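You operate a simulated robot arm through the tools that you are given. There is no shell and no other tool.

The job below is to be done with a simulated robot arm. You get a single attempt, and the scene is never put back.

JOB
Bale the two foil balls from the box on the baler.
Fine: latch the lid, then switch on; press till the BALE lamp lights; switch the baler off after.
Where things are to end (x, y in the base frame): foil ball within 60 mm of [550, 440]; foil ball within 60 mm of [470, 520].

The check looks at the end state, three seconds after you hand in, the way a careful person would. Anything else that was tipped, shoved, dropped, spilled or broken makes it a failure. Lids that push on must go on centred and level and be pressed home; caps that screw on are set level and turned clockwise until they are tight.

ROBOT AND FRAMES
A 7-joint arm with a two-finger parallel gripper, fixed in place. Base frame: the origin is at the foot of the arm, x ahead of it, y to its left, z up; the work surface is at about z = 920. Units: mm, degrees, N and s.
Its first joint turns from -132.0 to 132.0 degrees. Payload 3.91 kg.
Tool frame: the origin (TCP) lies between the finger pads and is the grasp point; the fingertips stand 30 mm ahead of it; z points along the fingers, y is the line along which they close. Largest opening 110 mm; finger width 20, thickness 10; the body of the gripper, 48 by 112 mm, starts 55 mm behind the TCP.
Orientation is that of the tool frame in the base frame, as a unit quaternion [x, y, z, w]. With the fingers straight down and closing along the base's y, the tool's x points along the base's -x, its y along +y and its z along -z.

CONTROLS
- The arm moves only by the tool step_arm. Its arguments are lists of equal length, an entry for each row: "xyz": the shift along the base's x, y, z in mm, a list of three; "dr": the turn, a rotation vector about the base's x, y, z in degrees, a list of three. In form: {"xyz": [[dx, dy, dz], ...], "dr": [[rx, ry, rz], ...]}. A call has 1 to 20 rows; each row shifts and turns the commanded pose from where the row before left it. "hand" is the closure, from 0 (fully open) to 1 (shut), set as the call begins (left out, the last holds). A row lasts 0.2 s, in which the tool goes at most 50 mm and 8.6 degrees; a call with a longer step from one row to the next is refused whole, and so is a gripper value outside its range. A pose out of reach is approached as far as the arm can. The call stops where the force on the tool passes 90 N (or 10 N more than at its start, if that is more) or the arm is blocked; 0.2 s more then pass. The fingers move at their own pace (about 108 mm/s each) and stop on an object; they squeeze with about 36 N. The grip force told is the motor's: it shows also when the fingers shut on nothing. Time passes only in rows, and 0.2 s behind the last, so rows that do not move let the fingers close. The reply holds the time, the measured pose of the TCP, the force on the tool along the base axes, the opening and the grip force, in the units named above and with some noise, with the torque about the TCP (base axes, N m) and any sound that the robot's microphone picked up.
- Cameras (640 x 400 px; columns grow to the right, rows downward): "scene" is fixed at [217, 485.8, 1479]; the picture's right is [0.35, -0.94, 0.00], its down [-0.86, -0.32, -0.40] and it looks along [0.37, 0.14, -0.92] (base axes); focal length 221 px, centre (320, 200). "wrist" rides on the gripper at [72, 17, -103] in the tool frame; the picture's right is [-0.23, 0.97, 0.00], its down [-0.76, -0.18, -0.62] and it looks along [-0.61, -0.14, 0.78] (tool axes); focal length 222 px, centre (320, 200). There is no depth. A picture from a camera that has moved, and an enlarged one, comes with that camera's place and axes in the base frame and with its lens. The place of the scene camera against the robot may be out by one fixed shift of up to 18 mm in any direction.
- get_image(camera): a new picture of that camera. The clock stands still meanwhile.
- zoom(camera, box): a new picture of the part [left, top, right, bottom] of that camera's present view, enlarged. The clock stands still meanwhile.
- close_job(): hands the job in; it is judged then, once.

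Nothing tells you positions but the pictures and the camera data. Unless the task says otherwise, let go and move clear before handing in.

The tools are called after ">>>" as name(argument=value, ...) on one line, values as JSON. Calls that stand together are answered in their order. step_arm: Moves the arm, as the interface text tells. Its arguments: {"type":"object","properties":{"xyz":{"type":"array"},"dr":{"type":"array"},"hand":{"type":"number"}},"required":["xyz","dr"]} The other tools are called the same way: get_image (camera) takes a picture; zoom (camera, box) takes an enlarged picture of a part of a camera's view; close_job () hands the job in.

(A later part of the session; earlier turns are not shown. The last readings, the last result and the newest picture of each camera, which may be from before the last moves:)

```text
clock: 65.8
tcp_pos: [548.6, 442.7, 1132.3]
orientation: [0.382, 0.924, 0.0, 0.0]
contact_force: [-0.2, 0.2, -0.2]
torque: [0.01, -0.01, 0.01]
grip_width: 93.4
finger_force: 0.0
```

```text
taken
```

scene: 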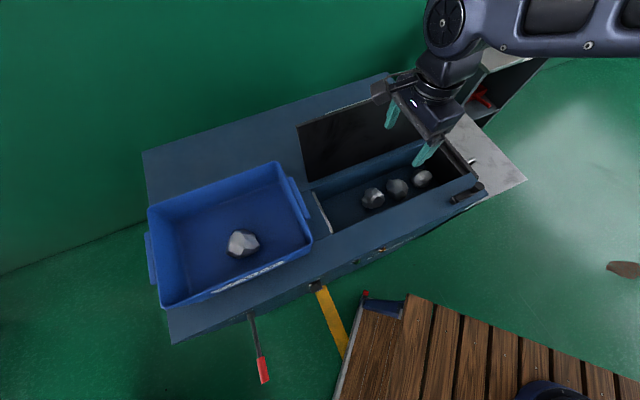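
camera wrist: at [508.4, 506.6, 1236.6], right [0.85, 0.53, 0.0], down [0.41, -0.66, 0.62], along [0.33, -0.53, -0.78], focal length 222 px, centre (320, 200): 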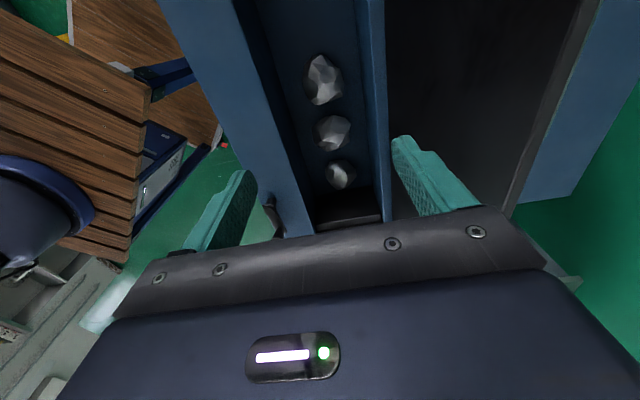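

Ball 1 rests at about [551, 447], close to its target. Now I'll go for ball 2 and get a fresh view of it first.

>>> step_arm(xyz=[[-29.2, 26.6, 2], [-29.2, 26.6, 2], [-29.2, 26.6, 2], [-29.2, 26.6, 2], [-29.2, 26.6, 2], [-29.2, 26.6, 0], [-29.2, 26.6, 0], [-29.2, 26.6, 0], [-29.2, 26.6, 0], [-29.2, 26.6, 0], [0, 0, 0]], dr=[[0, 0, 0], [0, 0, 0], [0, 0, 0], [0, 0, 0], [0, 0, 0], [0, 0, 0], [0, 0, 0], [0, 0, 0], [0, 0, 0], [0, 0, 0], [0, 0, 0]], hand=0.05)

>>> get_image(camera="wrist")

>>> zoom(camera="scene", box=[130, 150, 322, 270])

```text
clock: 68.2
tcp_pos: [254.5, 709.2, 1144.1]
orientation: [0.382, 0.924, -0.001, 0.0]
contact_force: [0.5, -0.1, -0.8]
torque: [0.01, -0.01, -0.02]
grip_width: 104.4
finger_force: 0.0
```

```text
taken
camera wrist: at [216.0, 773.9, 1247.0], right [0.85, 0.53, 0.0], down [0.41, -0.66, 0.62], along [0.33, -0.53, -0.78], focal length 222 px, centre (320, 200)
```

wrist: 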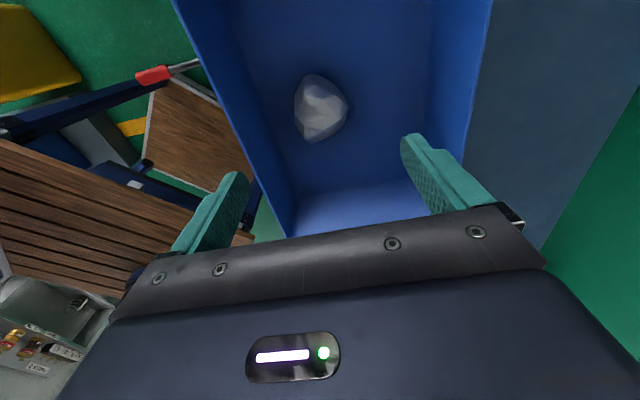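

```text
3.33 times, centred on (226, 210) of scene
camera zoom: at [217.0, 485.8, 1479.0], right [0.35, -0.94, 0.0], down [-0.86, -0.32, -0.4], along [0.37, 0.14, -0.92], focal length 736 px, centre (633, 167)
```

zoom: 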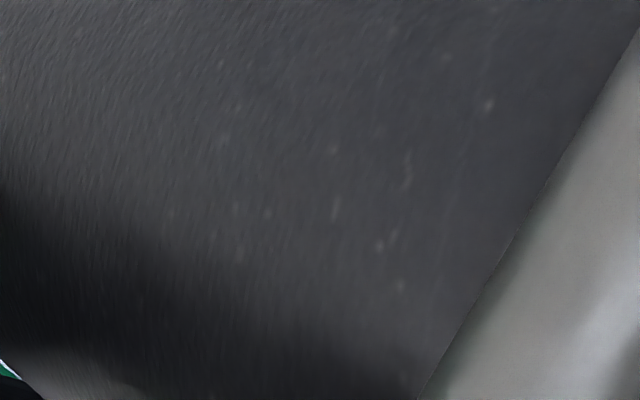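

Ball 2 is at about e1=−319, e2=684 (≈[258, 709]) and about 63 mm wide across the grip. I'll go down with a 95 mm opening, stopping just above the box floor.

>>> step_arm(xyz=[[1.8, 0, -30], [1.8, 0, -30], [0, 0, -30], [0, 0, -25], [0, 0, 0]], dr=[[0, 0, 0], [0, 0, 0], [0, 0, 0], [0, 0, 0], [0, 0, 0]], hand=0.136)

>>> get_image(camera="wrist")

```text
clock: 69.4
tcp_pos: [259.2, 709.8, 1027.5]
orientation: [0.382, 0.924, -0.001, 0.001]
contact_force: [-0.1, -0.3, 0.2]
torque: [-0.02, -0.01, -0.01]
grip_width: 95.1
finger_force: 0.0
```

```text
taken
camera wrist: at [220.0, 773.0, 1131.4], right [0.85, 0.53, 0.0], down [0.41, -0.66, 0.62], along [0.33, -0.53, -0.78], focal length 222 px, centre (320, 200)
```

wrist: 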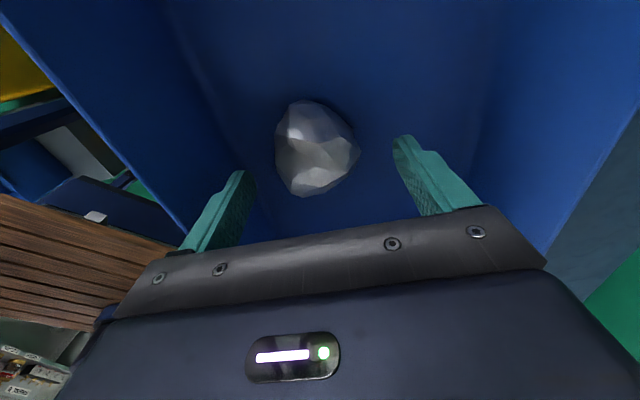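

>>> step_arm(xyz=[[-0.7, -0.7, -14], [-0.7, -0.7, -14], [0, 0, -10], [0, 0, 0]], dr=[[0, 0, 0], [0, 0, 0], [0, 0, 0], [0, 0, 0]], hand=0.136)

>>> get_image(camera="wrist")

```text
clock: 70.4
tcp_pos: [258.7, 708.6, 988.7]
orientation: [0.382, 0.924, -0.001, 0.0]
contact_force: [0.2, -0.5, -0.6]
torque: [0.03, -0.04, -0.02]
grip_width: 95.1
finger_force: 0.0
```

```text
taken
camera wrist: at [218.8, 771.9, 1093.3], right [0.85, 0.53, 0.0], down [0.41, -0.66, 0.62], along [0.33, -0.53, -0.78], focal length 222 px, centre (320, 200)
```

wrist: 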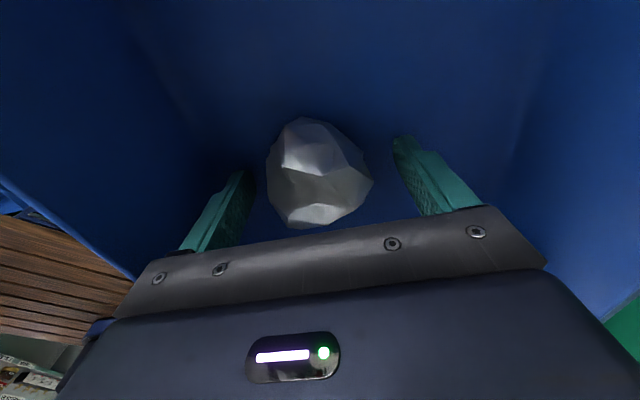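

The ball is centred between the fingers with no contact. I'll close.

>>> step_arm(xyz=[[-0.7, -0.7, -2], [0, 0, 0], [0, 0, 0], [0, 0, 0]], dr=[[0, 0, 0], [0, 0, 0], [0, 0, 0], [0, 0, 0]], hand=1)

>>> step_arm(xyz=[[0, 0, 6], [0, 0, 10], [0, 0, 10], [0, 0, 0]], dr=[[0, 0, 0], [0, 0, 0], [0, 0, 0], [0, 0, 0]], hand=1)

>>> get_image(camera="wrist")

```text
clock: 71.4
tcp_pos: [256.5, 707.6, 989.6]
orientation: [0.383, 0.924, 0.001, -0.001]
contact_force: [2.4, 2.8, 14.4]
torque: [0.12, -0.07, -0.03]
grip_width: 63.8
finger_force: 36.2
```

```text
clock: 72.4
tcp_pos: [256.9, 706.1, 1015.3]
orientation: [0.382, 0.924, -0.001, 0.0]
contact_force: [-0.8, 0.9, -0.6]
torque: [-0.05, 0.04, 0.01]
grip_width: 64.1
finger_force: 35.6
```

```text
taken
camera wrist: at [218.2, 770.8, 1117.7], right [0.85, 0.53, 0.0], down [0.41, -0.66, 0.62], along [0.33, -0.53, -0.78], focal length 222 px, centre (320, 200)
```

wrist: 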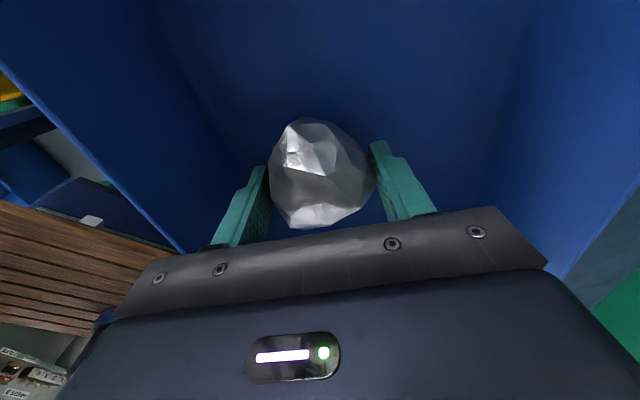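

Ball 2 is held at 64 mm. I'll raise it clear and carry it above the left spot at about [474, 516].

>>> step_arm(xyz=[[0, 0, 30], [0, 0, 42], [0, 0, 42], [12, -10.5, 12], [24, -21, 0], [28, -24.5, 0], [28, -24.5, 0], [28, -24.5, 0], [28, -24.5, 0], [28, -24.5, 0], [24, -21, 0], [17.2, -14.6, 0], [0, 0, 0]], dr=[[0, 0, 0], [0, 0, 0], [0, 0, 0], [0, 0, 0], [0, 0, 0], [0, 0, 0], [0, 0, 0], [0, 0, 0], [0, 0, 0], [0, 0, 0], [0, 0, 0], [0, 0, 0], [0, 0, 0]], hand=1)

>>> get_image(camera="wrist")

>>> get_image(camera="scene")

```text
clock: 75.2
tcp_pos: [474.3, 517.3, 1139.5]
orientation: [0.382, 0.924, 0.0, 0.0]
contact_force: [0.4, 0.1, -0.4]
torque: [0.0, 0.05, -0.03]
grip_width: 64.1
finger_force: 35.9
```

```text
taken
camera wrist: at [435.6, 580.2, 1243.6], right [0.85, 0.53, 0.0], down [0.42, -0.66, 0.62], along [0.33, -0.53, -0.78], focal length 222 px, centre (320, 200)
```

wrist: 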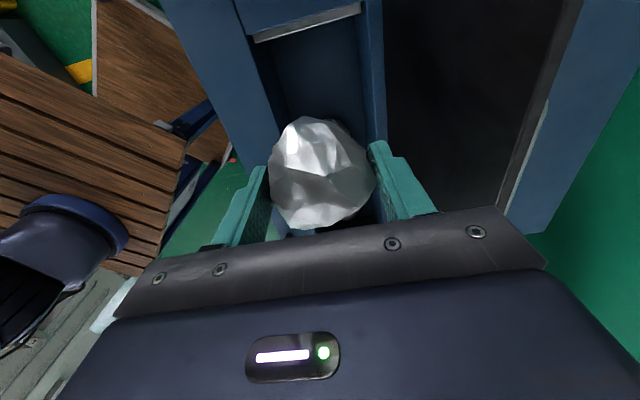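

```text
taken
```

scene: 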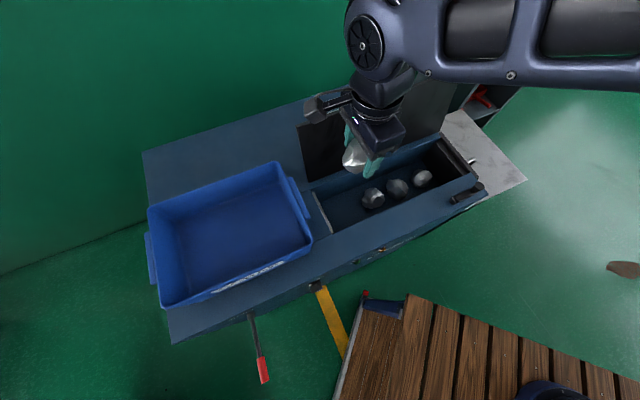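

The ball is over the left part of the chamber, clear of the ram plate. I'll lower it in.

>>> step_arm(xyz=[[0, 0, -40], [0, 0, -40], [0, 0, -40], [0, 0, -40], [0, 0, -35], [0, 0, -25], [0, 0, -15], [0, 0, 0]], dr=[[0, 0, 0], [0, 0, 0], [0, 0, 0], [0, 0, 0], [0, 0, 0], [0, 0, 0], [0, 0, 0], [0, 0, 0]], hand=1)

>>> zoom(camera="scene", box=[270, 120, 462, 240])

>>> get_image(camera="wrist")

```text
clock: 77.0
tcp_pos: [475.0, 517.4, 905.6]
orientation: [0.382, 0.924, 0.0, 0.0]
contact_force: [-0.3, 0.2, -0.3]
torque: [-0.01, -0.05, 0.03]
grip_width: 64.1
finger_force: 35.3
```

```text
3.33 times, centred on (366, 180) of scene
camera zoom: at [217.0, 485.8, 1479.0], right [0.35, -0.94, 0.0], down [-0.86, -0.32, -0.4], along [0.37, 0.14, -0.92], focal length 736 px, centre (167, 267)
```

zoom: 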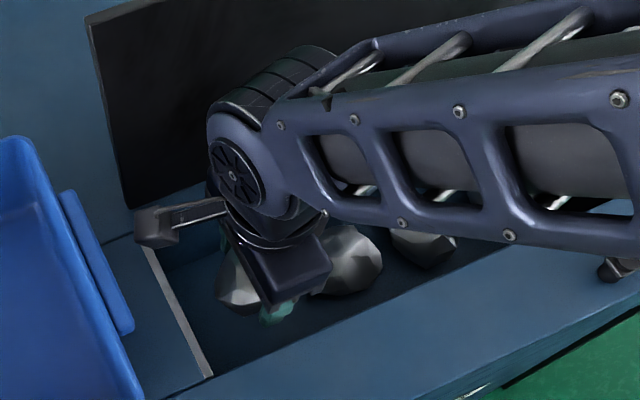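

```text
taken
camera wrist: at [435.7, 581.2, 1008.2], right [0.85, 0.53, 0.0], down [0.42, -0.66, 0.62], along [0.33, -0.53, -0.78], focal length 222 px, centre (320, 200)
```

wrist: 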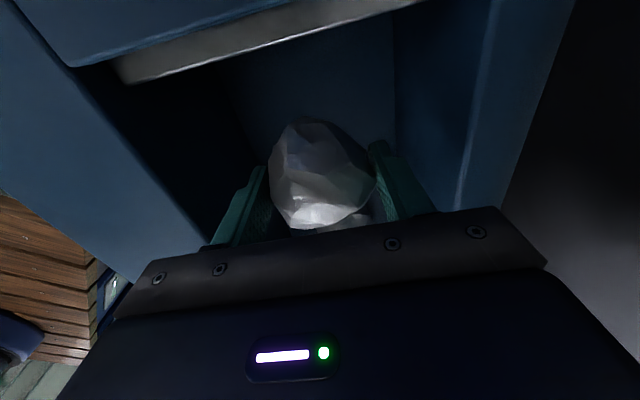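

>>> step_arm(xyz=[[0, 0, -10], [0, 0, -10], [0, 0, -10], [0, 0, 0]], dr=[[0, 0, 0], [0, 0, 0], [0, 0, 0], [0, 0, 0]], hand=1)

>>> zoom(camera="scene", box=[290, 150, 386, 210])

>>> get_image(camera="wrist")

```text
clock: 78.0
tcp_pos: [474.4, 516.6, 875.4]
orientation: [0.383, 0.924, -0.001, -0.001]
contact_force: [0.1, -0.1, -0.4]
torque: [0.03, -0.01, 0.0]
grip_width: 64.2
finger_force: 35.6
```

```text
6.67 times, centred on (338, 180) of scene
camera zoom: at [217.0, 485.8, 1479.0], right [0.35, -0.94, 0.0], down [-0.86, -0.32, -0.4], along [0.37, 0.14, -0.92], focal length 1472 px, centre (200, 333)
```

zoom: 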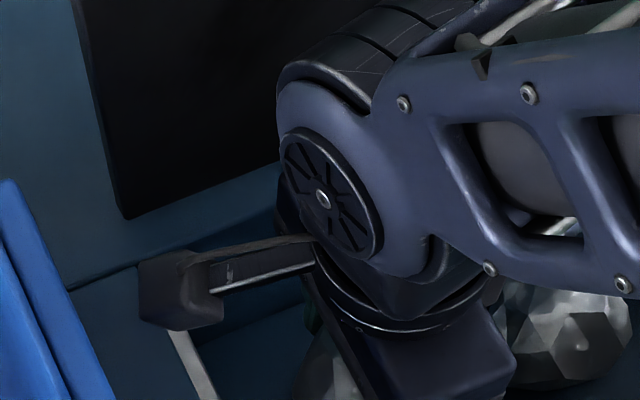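

```text
taken
camera wrist: at [435.7, 581.0, 978.7], right [0.85, 0.53, 0.0], down [0.41, -0.66, 0.62], along [0.33, -0.53, -0.78], focal length 222 px, centre (320, 200)
```

wrist: 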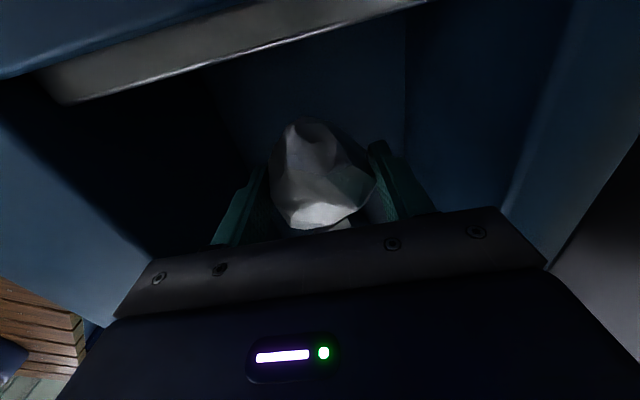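

>>> step_arm(xyz=[[0, 0, -5], [0, 0, -4], [0, 0, -4], [0, 0, 0]], dr=[[0, 0, 0], [0, 0, 0], [0, 0, 0], [0, 0, 0]], hand=1)

>>> step_arm(xyz=[[0, 0, -3], [0, 0, -3], [0, 0, 0]], dr=[[0, 0, 0], [0, 0, 0], [0, 0, 0]], hand=1)

>>> zoom(camera="scene", box=[290, 150, 386, 210])

```text
clock: 79.0
tcp_pos: [474.8, 518.2, 861.9]
orientation: [0.382, 0.924, 0.0, 0.0]
contact_force: [-0.1, 0.5, -1.0]
torque: [0.0, 0.05, 0.0]
grip_width: 64.0
finger_force: 36.0
```

```text
clock: 79.8
tcp_pos: [474.6, 518.2, 856.7]
orientation: [0.382, 0.924, 0.0, 0.0]
contact_force: [0.5, 0.1, -0.6]
torque: [0.03, 0.01, 0.03]
grip_width: 64.0
finger_force: 36.4
```

```text
6.67 times, centred on (338, 180) of scene
camera zoom: at [217.0, 485.8, 1479.0], right [0.35, -0.94, 0.0], down [-0.86, -0.32, -0.4], along [0.37, 0.14, -0.92], focal length 1472 px, centre (200, 333)
```

zoom: 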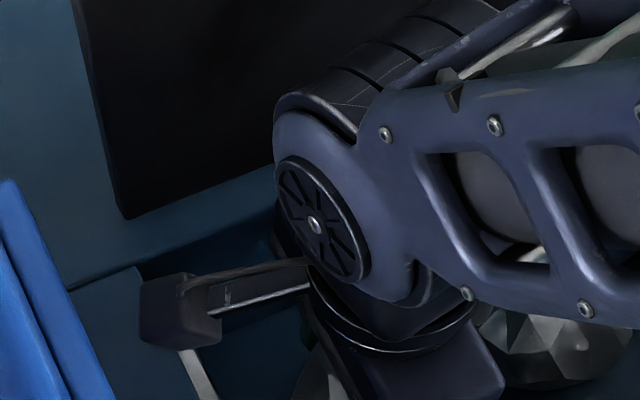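

>>> step_arm(xyz=[[0, 0, -3], [0, 0, -3], [0, 0, 0]], dr=[[0, 0, 0], [0, 0, 0], [0, 0, 0]], hand=1)

>>> step_arm(xyz=[[0, 0, -2], [0, 0, -2], [0, 0, 0]], dr=[[0, 0, 0], [0, 0, 0], [0, 0, 0]], hand=1)

>>> get_image(camera="wrist")

```text
clock: 80.6
tcp_pos: [475.6, 518.2, 850.4]
orientation: [0.382, 0.924, -0.001, 0.0]
contact_force: [-0.2, -0.7, -0.7]
torque: [-0.02, 0.01, -0.01]
grip_width: 64.3
finger_force: 36.4
```

```text
clock: 81.4
tcp_pos: [475.0, 516.7, 845.8]
orientation: [0.382, 0.924, -0.001, -0.001]
contact_force: [0.1, 0.3, -0.8]
torque: [0.02, -0.01, -0.02]
grip_width: 63.9
finger_force: 35.9
```

```text
taken
camera wrist: at [435.2, 581.2, 949.6], right [0.85, 0.53, 0.0], down [0.42, -0.66, 0.62], along [0.33, -0.53, -0.78], focal length 222 px, centre (320, 200)
```

wrist: 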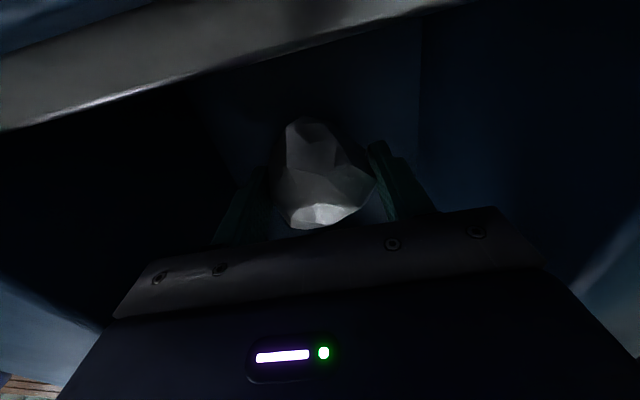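

The ball should be within about 15 mm of the floor, and the camera housing is close to the left block's top. I'll release here gently.

>>> step_arm(xyz=[[0, 0, 0], [0, 0, 0], [0, 0, 0], [0, 0, 0]], dr=[[0, 0, 0], [0, 0, 0], [0, 0, 0], [0, 0, 0]], hand=0.15)

>>> step_arm(xyz=[[0, 0, 8], [0, 0, 15], [0, 0, 30], [0, 0, 40], [0, 0, 45], [0, 0, 45], [0, 0, 45], [0, 0, 45], [0, 0, 30], [0, 0, 0]], dr=[[0, 0, 0], [0, 0, 0], [0, 0, 0], [0, 0, 0], [0, 0, 0], [0, 0, 0], [0, 0, 0], [0, 0, 0], [0, 0, 0], [0, 0, 0]], hand=0.15)

>>> get_image(camera="wrist")

>>> get_image(camera="scene")

```text
clock: 82.4
tcp_pos: [474.6, 517.8, 846.5]
orientation: [0.382, 0.924, -0.001, 0.0]
contact_force: [0.1, -0.7, 0.3]
torque: [0.02, 0.0, 0.01]
grip_width: 93.3
finger_force: 0.0
```

```text
clock: 84.6
tcp_pos: [473.8, 517.8, 1149.3]
orientation: [0.381, 0.924, -0.001, -0.001]
contact_force: [0.3, -0.3, 0.1]
torque: [-0.01, 0.03, -0.03]
grip_width: 93.7
finger_force: 0.1
```

```text
taken
camera wrist: at [434.1, 581.0, 1253.4], right [0.85, 0.53, 0.0], down [0.41, -0.66, 0.62], along [0.33, -0.53, -0.78], focal length 222 px, centre (320, 200)
```

wrist: 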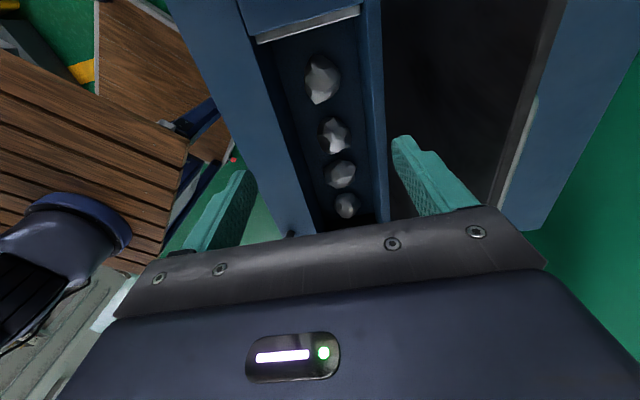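

```text
taken
```

scene: 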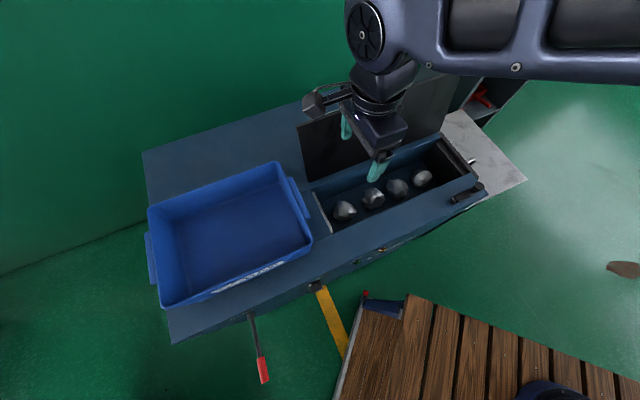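

Both balls are placed, at about [478, 518] and [551, 447], beside the two that were already there. Next I'll close the lid by regripping its handle in the same pose I released it from.

>>> step_arm(xyz=[[0, 0, 25], [0, 0, 25], [33.8, 13.3, 1], [33.8, 13.3, 1], [33.8, 13.3, 1], [33.8, 13.3, 0], [33.8, 13.3, 0], [33.8, 13.3, 0], [0, 0, 0]], dr=[[0, 0, 0], [0, 0, 0], [-2.83, 2.83, 0], [-2.83, 2.83, 0], [-2.83, 2.83, 0], [-2.83, 2.83, 0], [-2.83, 2.83, 0], [-2.83, 2.83, 0], [0, 0, 0]], hand=0.75)

>>> get_image(camera="wrist")

```text
clock: 86.6
tcp_pos: [677.7, 596.9, 1202.1]
orientation: [0.374, 0.904, -0.194, -0.079]
contact_force: [-0.5, -0.7, 0.1]
torque: [0.0, -0.02, 0.05]
grip_width: 27.4
finger_force: 0.0
```

```text
taken
camera wrist: at [667.0, 689.4, 1289.4], right [0.79, 0.47, -0.4], down [0.61, -0.47, 0.64], along [0.11, -0.75, -0.66], focal length 222 px, centre (320, 200)
```

wrist: 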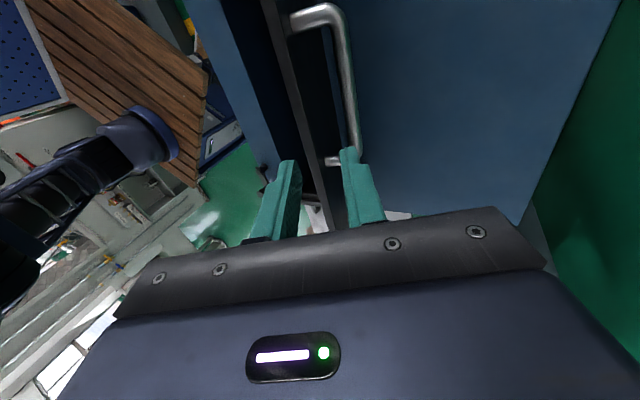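

The view matches the earlier exit pose. I'll reverse the exit path with a 22 mm opening, stopping partway to check alignment.

>>> step_arm(xyz=[[-0.5, 0.4, -40], [0, 0, -40], [-7, -7, -23], [0, 0, 0]], dr=[[0, 0, 0], [0, 0, 0], [0, 0, 0], [0, 0, 0]], hand=0.8)

>>> get_image(camera="wrist")

>>> zoom(camera="wrist", box=[220, 80, 420, 250])

>>> zoom(camera="scene", box=[290, 40, 450, 140])

```text
clock: 87.6
tcp_pos: [669.8, 591.2, 1099.8]
orientation: [0.373, 0.904, -0.192, -0.081]
contact_force: [-0.3, -0.3, -0.8]
torque: [-0.02, 0.01, -0.01]
grip_width: 22.0
finger_force: 0.0
```

```text
taken
camera wrist: at [659.1, 683.2, 1187.3], right [0.79, 0.47, -0.4], down [0.6, -0.47, 0.64], along [0.11, -0.75, -0.66], focal length 222 px, centre (320, 200)
```

wrist: 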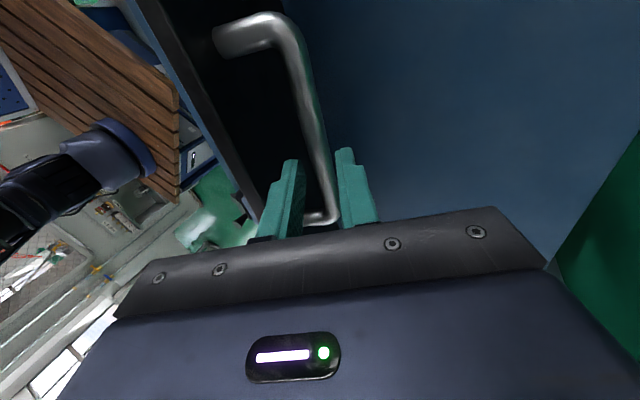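

```text
2.35 times, centred on (320, 165) of wrist
camera zoom: at [659.1, 683.2, 1187.3], right [0.79, 0.47, -0.4], down [0.6, -0.47, 0.64], along [0.11, -0.75, -0.66], focal length 523 px, centre (320, 282)
```

zoom: 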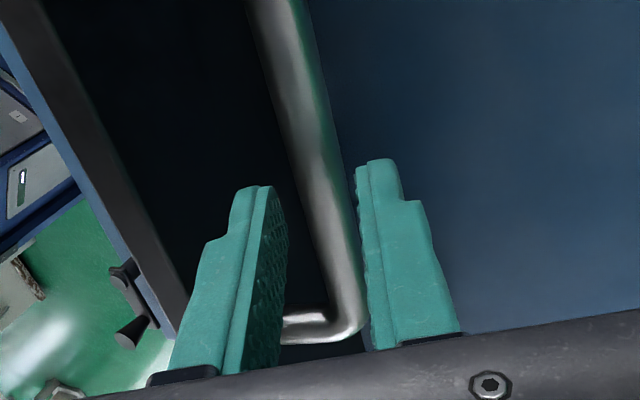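

```text
4.00 times, centred on (370, 90) of scene
camera zoom: at [217.0, 485.8, 1479.0], right [0.35, -0.94, 0.0], down [-0.86, -0.32, -0.4], along [0.37, 0.14, -0.92], focal length 884 px, centre (120, 640)
```

zoom: 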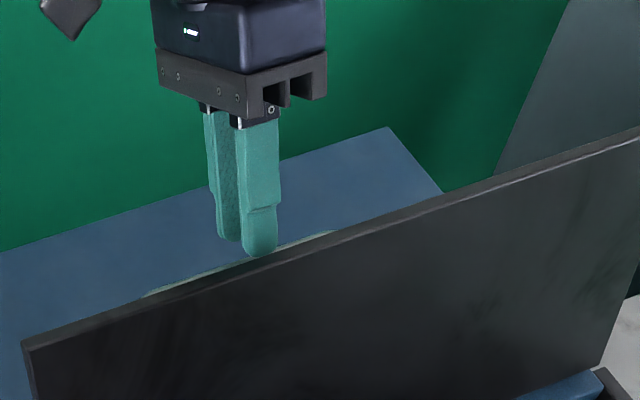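

The bar is about 2 mm toward the back finger. I'll correct for that and slide on over the bar.

>>> step_arm(xyz=[[1.3, 1.3, -0.8], [-4, -4, -13], [-4, -4, -13], [-2.4, -2.4, -8], [0, 0, 0]], dr=[[0, 0, 0], [0, 0, 0], [0, 0, 0], [0, 0, 0], [0, 0, 0]], hand=0.8)

>>> get_image(camera="wrist")

```text
clock: 88.8
tcp_pos: [660.5, 582.7, 1065.5]
orientation: [0.373, 0.904, -0.192, -0.08]
contact_force: [-2.3, -1.5, 1.9]
torque: [-0.07, 0.01, -0.04]
grip_width: 23.6
finger_force: 1.7
```

```text
taken
camera wrist: at [649.7, 674.1, 1151.9], right [0.79, 0.47, -0.4], down [0.6, -0.47, 0.64], along [0.11, -0.75, -0.66], focal length 222 px, centre (320, 200)
```

wrist: 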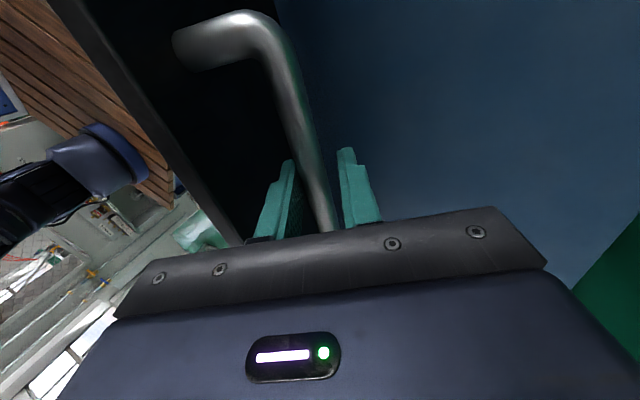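

The fingers are around the bar again with little force. I'll close the grip.

>>> step_arm(xyz=[[0, 0, 0], [0, 0, 0], [0, 0, 0]], dr=[[0, 0, 0], [0, 0, 0], [0, 0, 0]], hand=1)

```text
clock: 89.6
tcp_pos: [658.3, 579.9, 1066.3]
orientation: [0.373, 0.904, -0.195, -0.081]
contact_force: [-55.6, -58.8, 5.2]
torque: [-0.33, 0.13, -0.54]
grip_width: 15.9
finger_force: 45.2
```

The bar is gripped again, with a sideways load because the lid is at its stop. I'll start bringing the lid forward along the fitted arc (hinge e2≈790.5, z≈919, radius 151.5).

>>> step_arm(xyz=[[-3.3, -3.3, 0.5], [-2.8, -2.8, 3], [-2.8, -2.8, 3], [-2.8, -2.8, 2.9], [0, 0, 0]], dr=[[0, 0, 0], [0, 0, 0], [0, 0, 0], [0, 0, 0], [0, 0, 0]], hand=1)

>>> get_image(camera="scene")

```text
clock: 90.8
tcp_pos: [648.5, 569.6, 1073.6]
orientation: [0.374, 0.904, -0.193, -0.08]
contact_force: [-3.8, 8.0, -5.8]
torque: [0.37, 0.1, -0.89]
grip_width: 16.0
finger_force: 45.5
```

```text
taken
```

scene: 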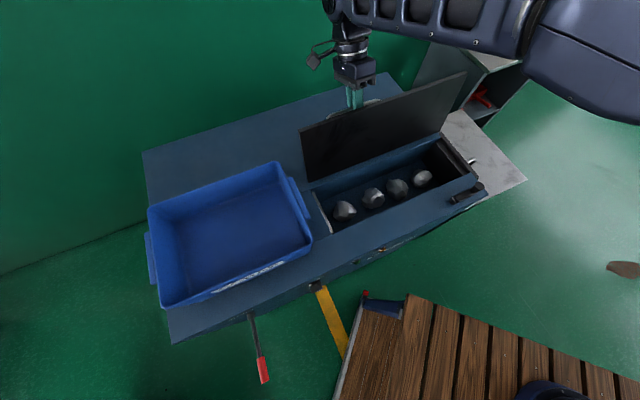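

Forces are low. I'll continue over vertical to about 70°.

>>> step_arm(xyz=[[-4.38, -4.38, 2.9], [-4.38, -4.38, 2.5], [-4.38, -4.38, 2.0], [-4.38, -4.38, 1.6], [-4.6, -4.6, 1.6], [-4.6, -4.6, 1.3], [-4.6, -4.6, 1.0], [-4.6, -4.6, 0.7], [0, 0, 0]], dr=[[0, 0, 0], [0, 0, 0], [0, 0, 0], [0, 0, 0], [0, 0, 0], [0, 0, 0], [0, 0, 0], [0, 0, 0], [0, 0, 0]], hand=1)

>>> step_arm(xyz=[[-4.77, -4.77, 0.4], [-4.77, -4.77, 0.2], [-4.77, -4.77, -0.1], [-4.77, -4.77, -0.3], [0, 0, 0]], dr=[[0.35, -0.35, 0], [0.35, -0.35, 0], [0.35, -0.35, 0], [0.35, -0.35, 0], [0, 0, 0]], hand=1)

>>> get_image(camera="scene")

```text
clock: 92.8
tcp_pos: [611.3, 533.8, 1088.6]
orientation: [0.373, 0.904, -0.193, -0.08]
contact_force: [-5.3, 3.6, 8.3]
torque: [0.07, 0.21, -0.73]
grip_width: 15.6
finger_force: 44.9
```

```text
clock: 94.0
tcp_pos: [594.0, 514.9, 1087.5]
orientation: [0.375, 0.907, -0.176, -0.074]
contact_force: [-5.5, 4.4, 7.6]
torque: [0.09, 0.0, -1.0]
grip_width: 16.0
finger_force: 44.9
```

```text
taken
```

scene: 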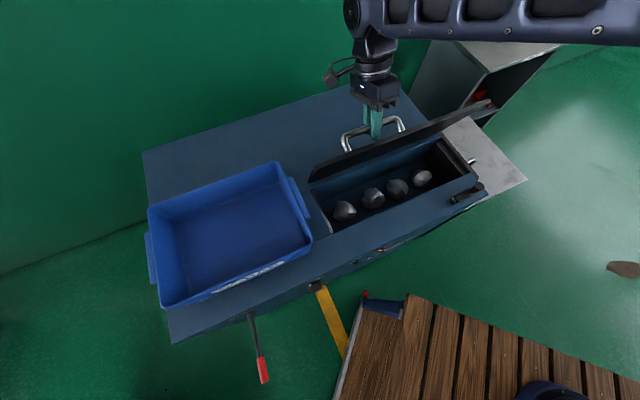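

>>> step_arm(xyz=[[-4.72, -4.72, -0.5], [-4.72, -4.72, -0.9], [-4.72, -4.72, -1.3], [-4.72, -4.72, -1.6], [-4.49, -4.49, -1.7], [-4.49, -4.49, -2.1], [-4.49, -4.49, -2.4], [-4.49, -4.49, -2.6], [0, 0, 0]], dr=[[0.35, -0.35, 0], [0.35, -0.35, 0], [0.35, -0.35, 0], [0.35, -0.35, 0], [0.35, -0.35, 0], [0.35, -0.35, 0], [0.35, -0.35, 0], [0.35, -0.35, 0], [0, 0, 0]], hand=1)

>>> step_arm(xyz=[[-4.22, -4.22, -2.8], [-4.22, -4.22, -3.1], [-4.22, -4.22, -3.4], [-4.22, -4.22, -3.6], [0, 0, 0]], dr=[[0.53, -0.53, 0], [0.53, -0.53, 0], [0.53, -0.53, 0], [0.53, -0.53, 0], [0, 0, 0]], hand=1)

>>> get_image(camera="scene")

```text
clock: 96.0
tcp_pos: [558.0, 477.5, 1075.0]
orientation: [0.377, 0.913, -0.146, -0.061]
contact_force: [-3.1, -3.1, -3.6]
torque: [-0.08, -0.04, -0.76]
grip_width: 15.8
finger_force: 45.2
```

```text
clock: 97.2
tcp_pos: [539.4, 461.4, 1061.7]
orientation: [0.379, 0.916, -0.121, -0.051]
contact_force: [-0.1, -4.4, -2.3]
torque: [0.17, -0.08, -0.48]
grip_width: 15.7
finger_force: 44.8
```

```text
taken
```

scene: 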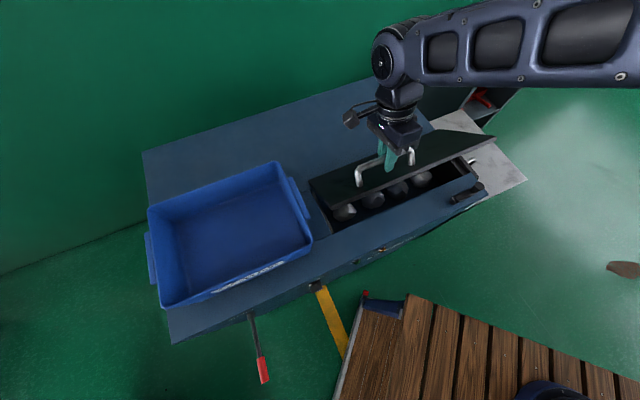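

The lid is closing smoothly at about 40°. I'll go on down.

>>> step_arm(xyz=[[-3.75, -3.75, -3.8], [-3.75, -3.75, -4.1], [-3.75, -3.75, -4.3], [-3.75, -3.75, -4.5], [-3.25, -3.25, -4.7], [-3.25, -3.25, -4.9], [-3.25, -3.25, -5.1], [-3.25, -3.25, -5.3], [0, 0, 0]], dr=[[0.53, -0.53, 0], [0.53, -0.53, 0], [0.53, -0.53, 0], [0.53, -0.53, 0], [0.707, -0.707, 0], [0.707, -0.707, 0], [0.707, -0.707, 0], [0.707, -0.707, 0], [0, 0, 0]], hand=1)

>>> step_arm(xyz=[[-2.17, -2.17, -4.3], [-2.17, -2.17, -4.4], [-2.17, -2.17, -4.5], [-2.17, -2.17, -4.7], [-1.56, -1.56, -4.2], [-1.56, -1.56, -4.2], [-1.56, -1.56, -4.3], [-1.56, -1.56, -4.3], [0, 0, 0]], dr=[[0.707, -0.707, 0], [0.707, -0.707, 0], [0.707, -0.707, 0], [0.707, -0.707, 0], [0.707, -0.707, 0], [0.707, -0.707, 0], [0.707, -0.707, 0], [0.707, -0.707, 0], [0, 0, 0]], hand=1)

>>> zoom(camera="scene", box=[300, 120, 500, 245])

```text
clock: 99.2
tcp_pos: [511.4, 432.8, 1024.6]
orientation: [0.381, 0.922, -0.066, -0.027]
contact_force: [-7.9, -7.9, -0.1]
torque: [0.09, 0.09, -0.28]
grip_width: 15.7
finger_force: 45.1
```

```text
clock: 101.2
tcp_pos: [497.4, 417.6, 989.9]
orientation: [0.382, 0.924, -0.001, -0.001]
contact_force: [3.3, 6.4, -9.0]
torque: [0.43, 0.26, -0.13]
grip_width: 15.8
finger_force: 45.2
```

```text
3.20 times, centred on (400, 182) of scene
camera zoom: at [217.0, 485.8, 1479.0], right [0.35, -0.94, 0.0], down [-0.86, -0.32, -0.4], along [0.37, 0.14, -0.92], focal length 707 px, centre (64, 256)
```

zoom: 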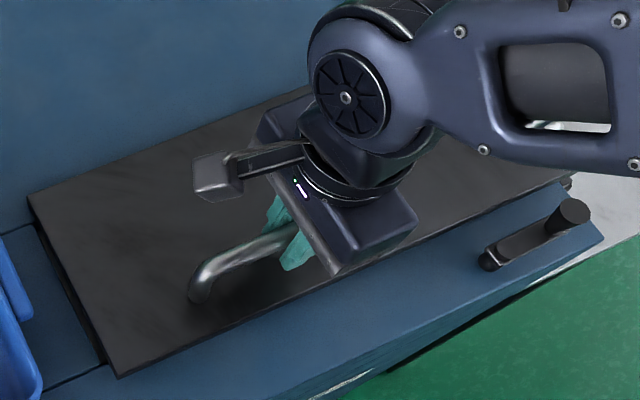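

Nearly closed. I'll lower the last few millimetres until the lid seats.

>>> step_arm(xyz=[[-0.8, -0.8, -3.5], [-0.8, -0.8, -3.5], [0, 0, 0]], dr=[[0, 0, 0], [0, 0, 0], [0, 0, 0]], hand=1)

>>> step_arm(xyz=[[-0.5, -0.5, -2.5], [-0.3, -0.3, -2], [0, 0, 0]], dr=[[0, 0, 0], [0, 0, 0], [0, 0, 0]], hand=1)

>>> zoom(camera="scene", box=[300, 120, 500, 245])

```text
clock: 102.0
tcp_pos: [494.8, 417.7, 982.6]
orientation: [0.382, 0.924, -0.001, -0.001]
contact_force: [2.1, 2.7, -6.8]
torque: [0.06, -0.07, -0.1]
grip_width: 15.3
finger_force: 44.6
```

```text
clock: 102.8
tcp_pos: [494.2, 414.6, 979.2]
orientation: [0.381, 0.924, -0.002, -0.001]
contact_force: [-8.0, -5.6, -3.9]
torque: [0.21, 0.13, -0.15]
grip_width: 15.8
finger_force: 44.5
```

```text
3.20 times, centred on (400, 182) of scene
camera zoom: at [217.0, 485.8, 1479.0], right [0.35, -0.94, 0.0], down [-0.86, -0.32, -0.4], along [0.37, 0.14, -0.92], focal length 707 px, centre (64, 256)
```

zoom: 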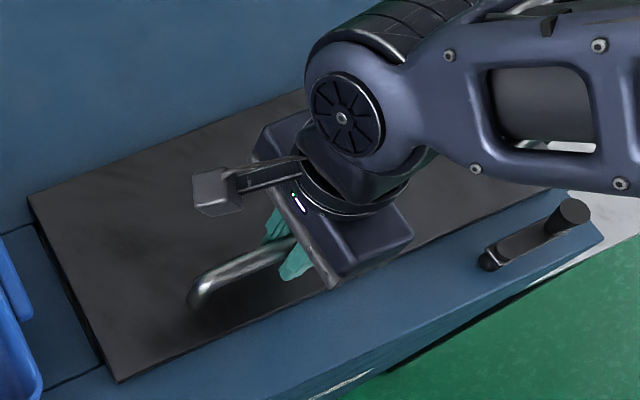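

>>> step_arm(xyz=[[-0.2, -0.2, -2], [-0.2, -0.2, -2], [0, 0, 0]], dr=[[0, 0, 0], [0, 0, 0], [0, 0, 0]], hand=1)

>>> step_arm(xyz=[[0, 0, -2], [0, 0, 0]], dr=[[0, 0, 0], [0, 0, 0]], hand=1)

>>> zoom(camera="scene", box=[300, 120, 500, 245])

```text
clock: 103.6
tcp_pos: [493.8, 414.3, 975.4]
orientation: [0.382, 0.924, 0.0, 0.0]
contact_force: [-14.5, -12.7, 8.2]
torque: [-0.14, -0.01, -0.11]
grip_width: 15.5
finger_force: 45.4
```

```text
clock: 104.2
tcp_pos: [493.8, 414.6, 974.7]
orientation: [0.382, 0.924, 0.0, -0.001]
contact_force: [-19.8, -19.2, 34.4]
torque: [-0.09, 0.11, -0.11]
grip_width: 16.0
finger_force: 45.1
```

```text
3.20 times, centred on (400, 182) of scene
camera zoom: at [217.0, 485.8, 1479.0], right [0.35, -0.94, 0.0], down [-0.86, -0.32, -0.4], along [0.37, 0.14, -0.92], focal length 707 px, centre (64, 256)
```

zoom: 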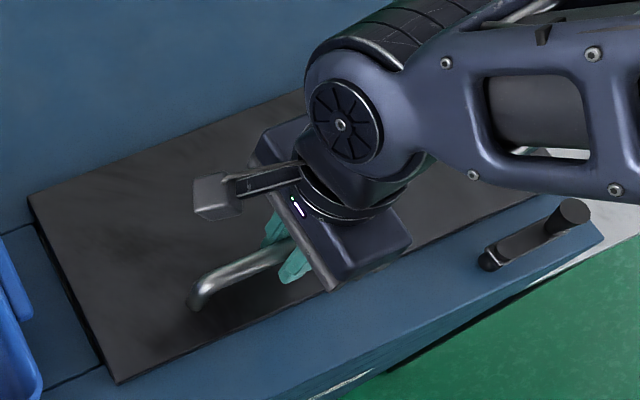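

The lid is seated, with its corner back at the original place and 34 N of reaction. I'll release and rise.

>>> step_arm(xyz=[[0, 0, 0], [0, 0, 0], [0, 0, 10], [0, 0, 25], [0, 0, 40], [0, 0, 30], [0, 0, 0]], dr=[[0, 0, 0], [0, 0, 0], [0, 0, 0], [0, 0, 0], [0, 0, 0], [0, 0, 0], [0, 0, 0]], hand=0.71)

>>> get_image(camera="scene")

>>> get_image(camera="wrist")

```text
clock: 105.8
tcp_pos: [493.9, 416.3, 1077.6]
orientation: [0.382, 0.924, -0.001, -0.001]
contact_force: [0.2, 0.5, -0.3]
torque: [0.02, -0.01, 0.01]
grip_width: 31.8
finger_force: 0.1
```

```text
taken
```

scene: 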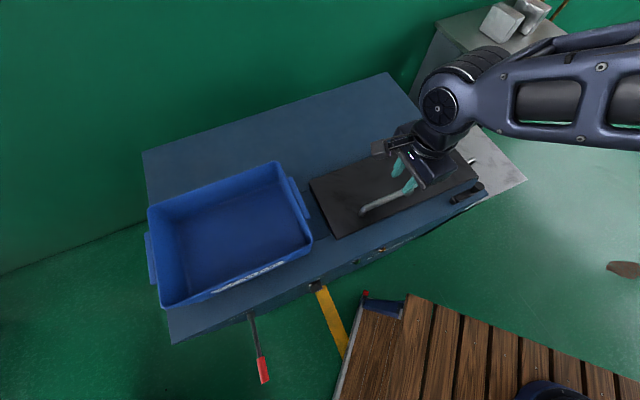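

```text
taken
camera wrist: at [454.9, 479.1, 1181.2], right [0.85, 0.53, 0.0], down [0.42, -0.66, 0.62], along [0.33, -0.53, -0.78], focal length 222 px, centre (320, 200)
```

wrist: 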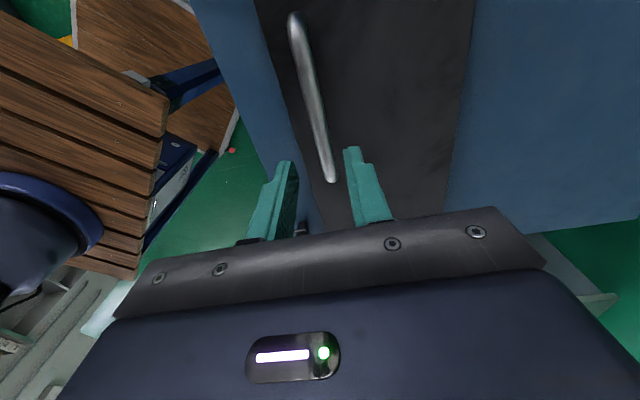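

Now I'll go back to the latch knob at about [601, 213] to swing it over the lid.

>>> step_arm(xyz=[[15.3, -29, 0], [15.3, -29, 0], [15.3, -29, 0], [15.3, -29, 0], [15.3, -29, 0], [15.3, -29, 0], [15.3, -29, 0], [0, 0, 0]], dr=[[0, 0, 0.7], [0, 0, 0.7], [0, 0, 0.7], [0, 0, 0.7], [0, 0, 0.7], [0, 0, 0.7], [0, 0, 0.7], [0, 0, 0]], hand=0.5)

>>> get_image(camera="wrist")

>>> zoom(camera="wrist", box=[220, 60, 420, 185])

```text
clock: 107.6
tcp_pos: [601.3, 212.2, 1077.6]
orientation: [0.342, 0.94, -0.001, 0.0]
contact_force: [-0.9, 0.1, -0.6]
torque: [-0.01, 0.01, 0.01]
grip_width: 55.0
finger_force: 0.1
```

```text
taken
camera wrist: at [557.0, 272.3, 1180.4], right [0.8, 0.6, 0.0], down [0.47, -0.62, 0.62], along [0.37, -0.5, -0.78], focal length 222 px, centre (320, 200)
```

wrist: 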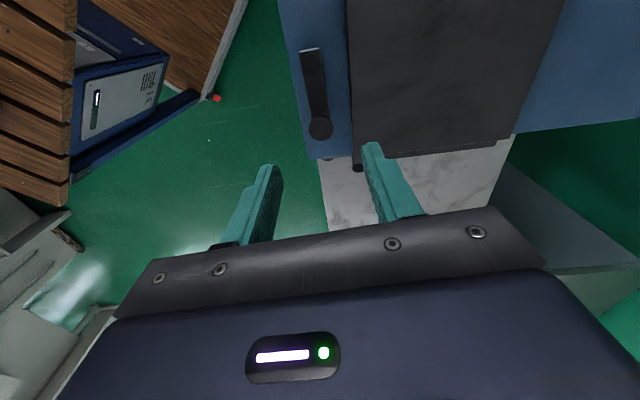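

```text
3.20 times, centred on (320, 122) of wrist
camera zoom: at [557.0, 272.3, 1180.4], right [0.8, 0.6, 0.0], down [0.47, -0.62, 0.62], along [0.37, -0.5, -0.78], focal length 711 px, centre (320, 448)
```

zoom: 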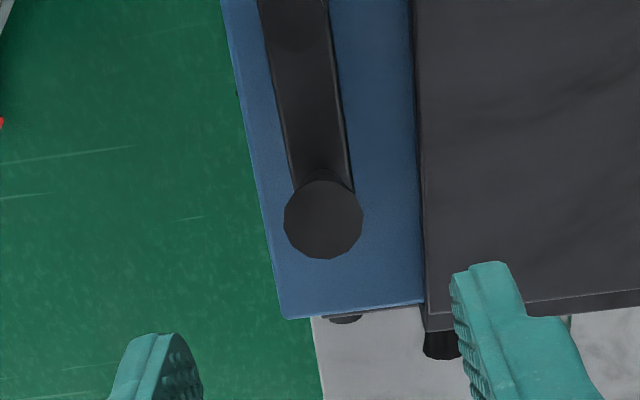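

The knob is right under the TCP. I'll lower and grip it.

>>> step_arm(xyz=[[0.6, -0.5, -25], [0, 0, -25], [0, 0, -22], [0, 0, -17], [0, 0, 0]], dr=[[0, 0, 0], [0, 0, 0], [0, 0, 0], [0, 0, 0], [0, 0, 0]], hand=0.5)

>>> step_arm(xyz=[[0, 0, 0], [0, 0, 0], [0, 0, 0]], dr=[[0, 0, 0], [0, 0, 0], [0, 0, 0]], hand=1)

```text
clock: 108.8
tcp_pos: [601.3, 211.1, 988.9]
orientation: [0.342, 0.94, -0.001, 0.0]
contact_force: [-0.1, 1.0, 0.0]
torque: [-0.02, 0.0, -0.01]
grip_width: 55.0
finger_force: 0.0
```

```text
clock: 109.6
tcp_pos: [602.6, 211.8, 988.6]
orientation: [0.342, 0.94, -0.001, 0.0]
contact_force: [0.0, 1.0, -1.4]
torque: [0.02, -0.12, -0.04]
grip_width: 17.5
finger_force: 44.8
```

The knob is gripped. I'll swing it counter-clockwise back over the lid along the refined arc (pivot [566.9, 242.9], radius 45.9).

>>> step_arm(xyz=[[2.55, 3.09, 0], [2.27, 3.3, 0], [1.97, 3.48, 0], [1.66, 3.65, 0], [1.33, 3.77, 0], [1.01, 3.88, 0], [0.66, 3.95, 0], [0.31, 3.99, 0], [0, 0, 0]], dr=[[0, 0, 5], [0, 0, 5], [0, 0, 5], [0, 0, 5], [0, 0, 5], [0, 0, 5], [0, 0, 5], [0, 0, 5], [0, 0, 0]], hand=1)

>>> step_arm(xyz=[[-0.03, 4.0, 0], [-0.39, 3.99, 0], [-0.73, 3.94, 0], [-1.07, 3.85, 0], [-1.4, 3.75, 0], [-1.72, 3.62, 0], [0, 0, 0]], dr=[[0, 0, 5], [0, 0, 5], [0, 0, 5], [0, 0, 5], [0, 0, 5], [0, 0, 5], [0, 0, 0]], hand=1)

>>> zoom(camera="scene", box=[400, 120, 528, 200])

```text
clock: 111.6
tcp_pos: [614.6, 240.9, 988.2]
orientation: [0.0, 1.0, -0.001, 0.0]
contact_force: [11.8, -5.2, -3.8]
torque: [-0.06, -0.26, 0.21]
grip_width: 17.5
finger_force: 44.8
```

```text
clock: 113.2
tcp_pos: [607.8, 265.3, 987.7]
orientation: [-0.26, 0.966, -0.001, -0.001]
contact_force: [20.1, 7.8, 0.7]
torque: [0.49, -0.87, 0.09]
grip_width: 17.6
finger_force: 45.2
```

```text
5.00 times, centred on (464, 160) of scene
camera zoom: at [217.0, 485.8, 1479.0], right [0.35, -0.94, 0.0], down [-0.86, -0.32, -0.4], along [0.37, 0.14, -0.92], focal length 1104 px, centre (-400, 400)
```

zoom: 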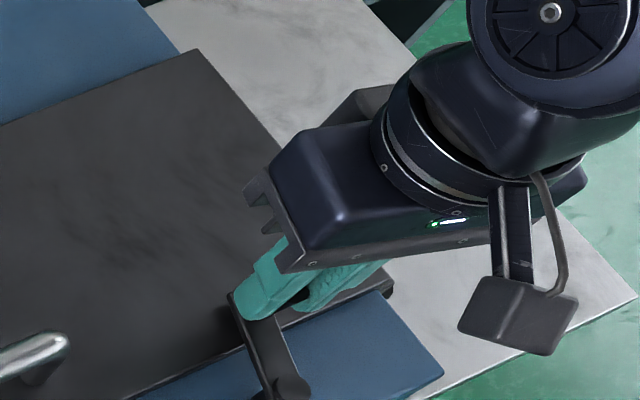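

>>> step_arm(xyz=[[-1.7, 3.6, 0], [-2.0, 3.5, 0], [-2.4, 3.3, 0], [0, 0, 0]], dr=[[0, 0, 5], [0, 0, 5], [0, 0, 5], [0, 0, 0]], hand=1)

>>> zoom(camera="scene", box=[400, 120, 528, 200])

```text
clock: 114.2
tcp_pos: [603.2, 274.3, 988.2]
orientation: [-0.384, 0.923, -0.001, 0.0]
contact_force: [7.9, 8.8, 7.5]
torque: [0.34, -0.23, -0.04]
grip_width: 17.5
finger_force: 45.1
```

```text
5.00 times, centred on (464, 160) of scene
camera zoom: at [217.0, 485.8, 1479.0], right [0.35, -0.94, 0.0], down [-0.86, -0.32, -0.4], along [0.37, 0.14, -0.92], focal length 1104 px, centre (-400, 400)
```

zoom: 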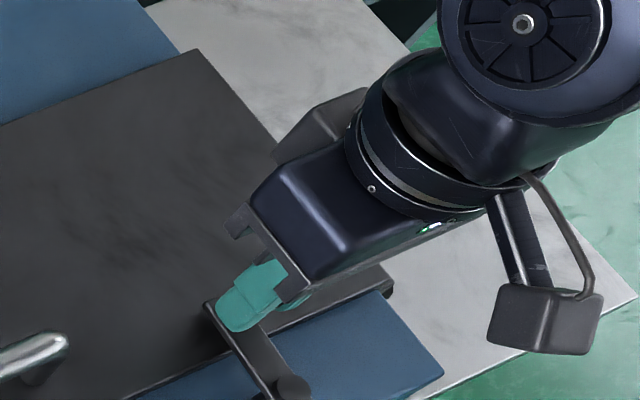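

Almost at its original place. I'll nudge a few degrees more to find its end stop.

>>> step_arm(xyz=[[-1.5, 1.6, 0], [-1.0, 1.0, 0], [0, 0, 0]], dr=[[0, 0, 2.5], [0, 0, 1.5], [0, 0, 0]], hand=1)

>>> zoom(camera="scene", box=[400, 120, 528, 200])

```text
clock: 115.0
tcp_pos: [600.6, 275.5, 988.8]
orientation: [-0.415, 0.91, -0.001, 0.0]
contact_force: [19.8, -10.0, 10.3]
torque: [-0.4, -0.16, 0.0]
grip_width: 17.4
finger_force: 45.3
```

```text
5.00 times, centred on (464, 160) of scene
camera zoom: at [217.0, 485.8, 1479.0], right [0.35, -0.94, 0.0], down [-0.86, -0.32, -0.4], along [0.37, 0.14, -0.92], focal length 1104 px, centre (-400, 400)
```

zoom: 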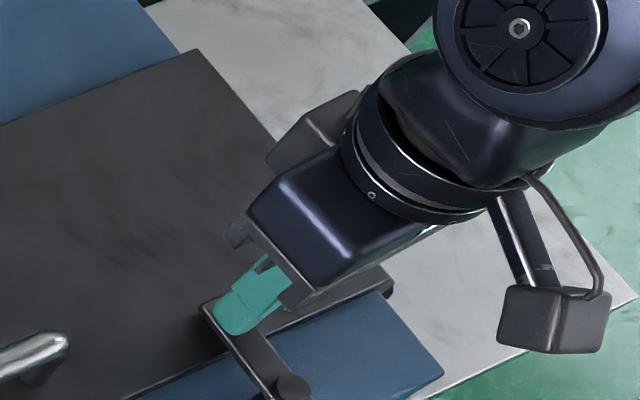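

The resistance and position match the original closed latch. I'll release and rise.

>>> step_arm(xyz=[[0.7, -0.7, 0], [0, 0, 0], [0, 0, 0]], dr=[[0, 0, 0], [0, 0, 0], [0, 0, 0]], hand=0.5)

>>> step_arm(xyz=[[0, 0, 15], [0, 0, 30], [0, 0, 45], [0, 0, 45], [0, 0, 0]], dr=[[0, 0, 0], [0, 0, 0], [0, 0, 0], [0, 0, 0], [0, 0, 0]], hand=0.5)

>>> zoom(camera="scene", box=[400, 120, 528, 200])

>>> get_image(camera="wrist")

```text
clock: 115.8
tcp_pos: [600.9, 277.1, 988.4]
orientation: [-0.415, 0.91, 0.0, 0.001]
contact_force: [0.1, -0.5, 0.0]
torque: [-0.03, 0.0, -0.01]
grip_width: 55.1
finger_force: 0.1
```

```text
clock: 117.0
tcp_pos: [600.4, 276.1, 1123.7]
orientation: [-0.415, 0.91, 0.0, 0.0]
contact_force: [-0.7, -0.5, 0.5]
torque: [0.01, 0.0, 0.04]
grip_width: 54.9
finger_force: 0.1
```

```text
5.00 times, centred on (464, 160) of scene
camera zoom: at [217.0, 485.8, 1479.0], right [0.35, -0.94, 0.0], down [-0.86, -0.32, -0.4], along [0.37, 0.14, -0.92], focal length 1104 px, centre (-400, 400)
```

zoom: 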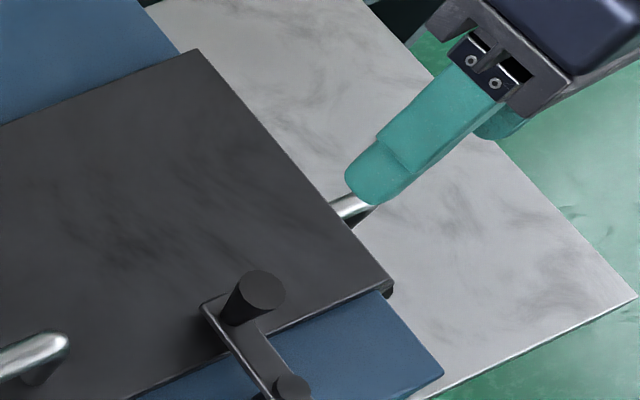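

```text
taken
camera wrist: at [539.9, 233.1, 1227.7], right [-0.59, 0.81, 0.0], down [0.63, 0.46, 0.62], along [0.51, 0.36, -0.78], focal length 222 px, centre (320, 200)
```

wrist: 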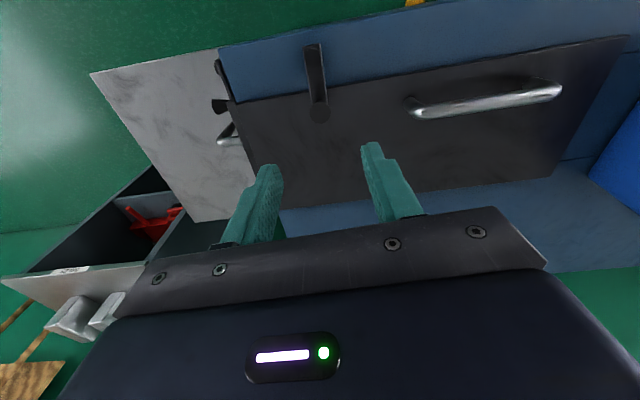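

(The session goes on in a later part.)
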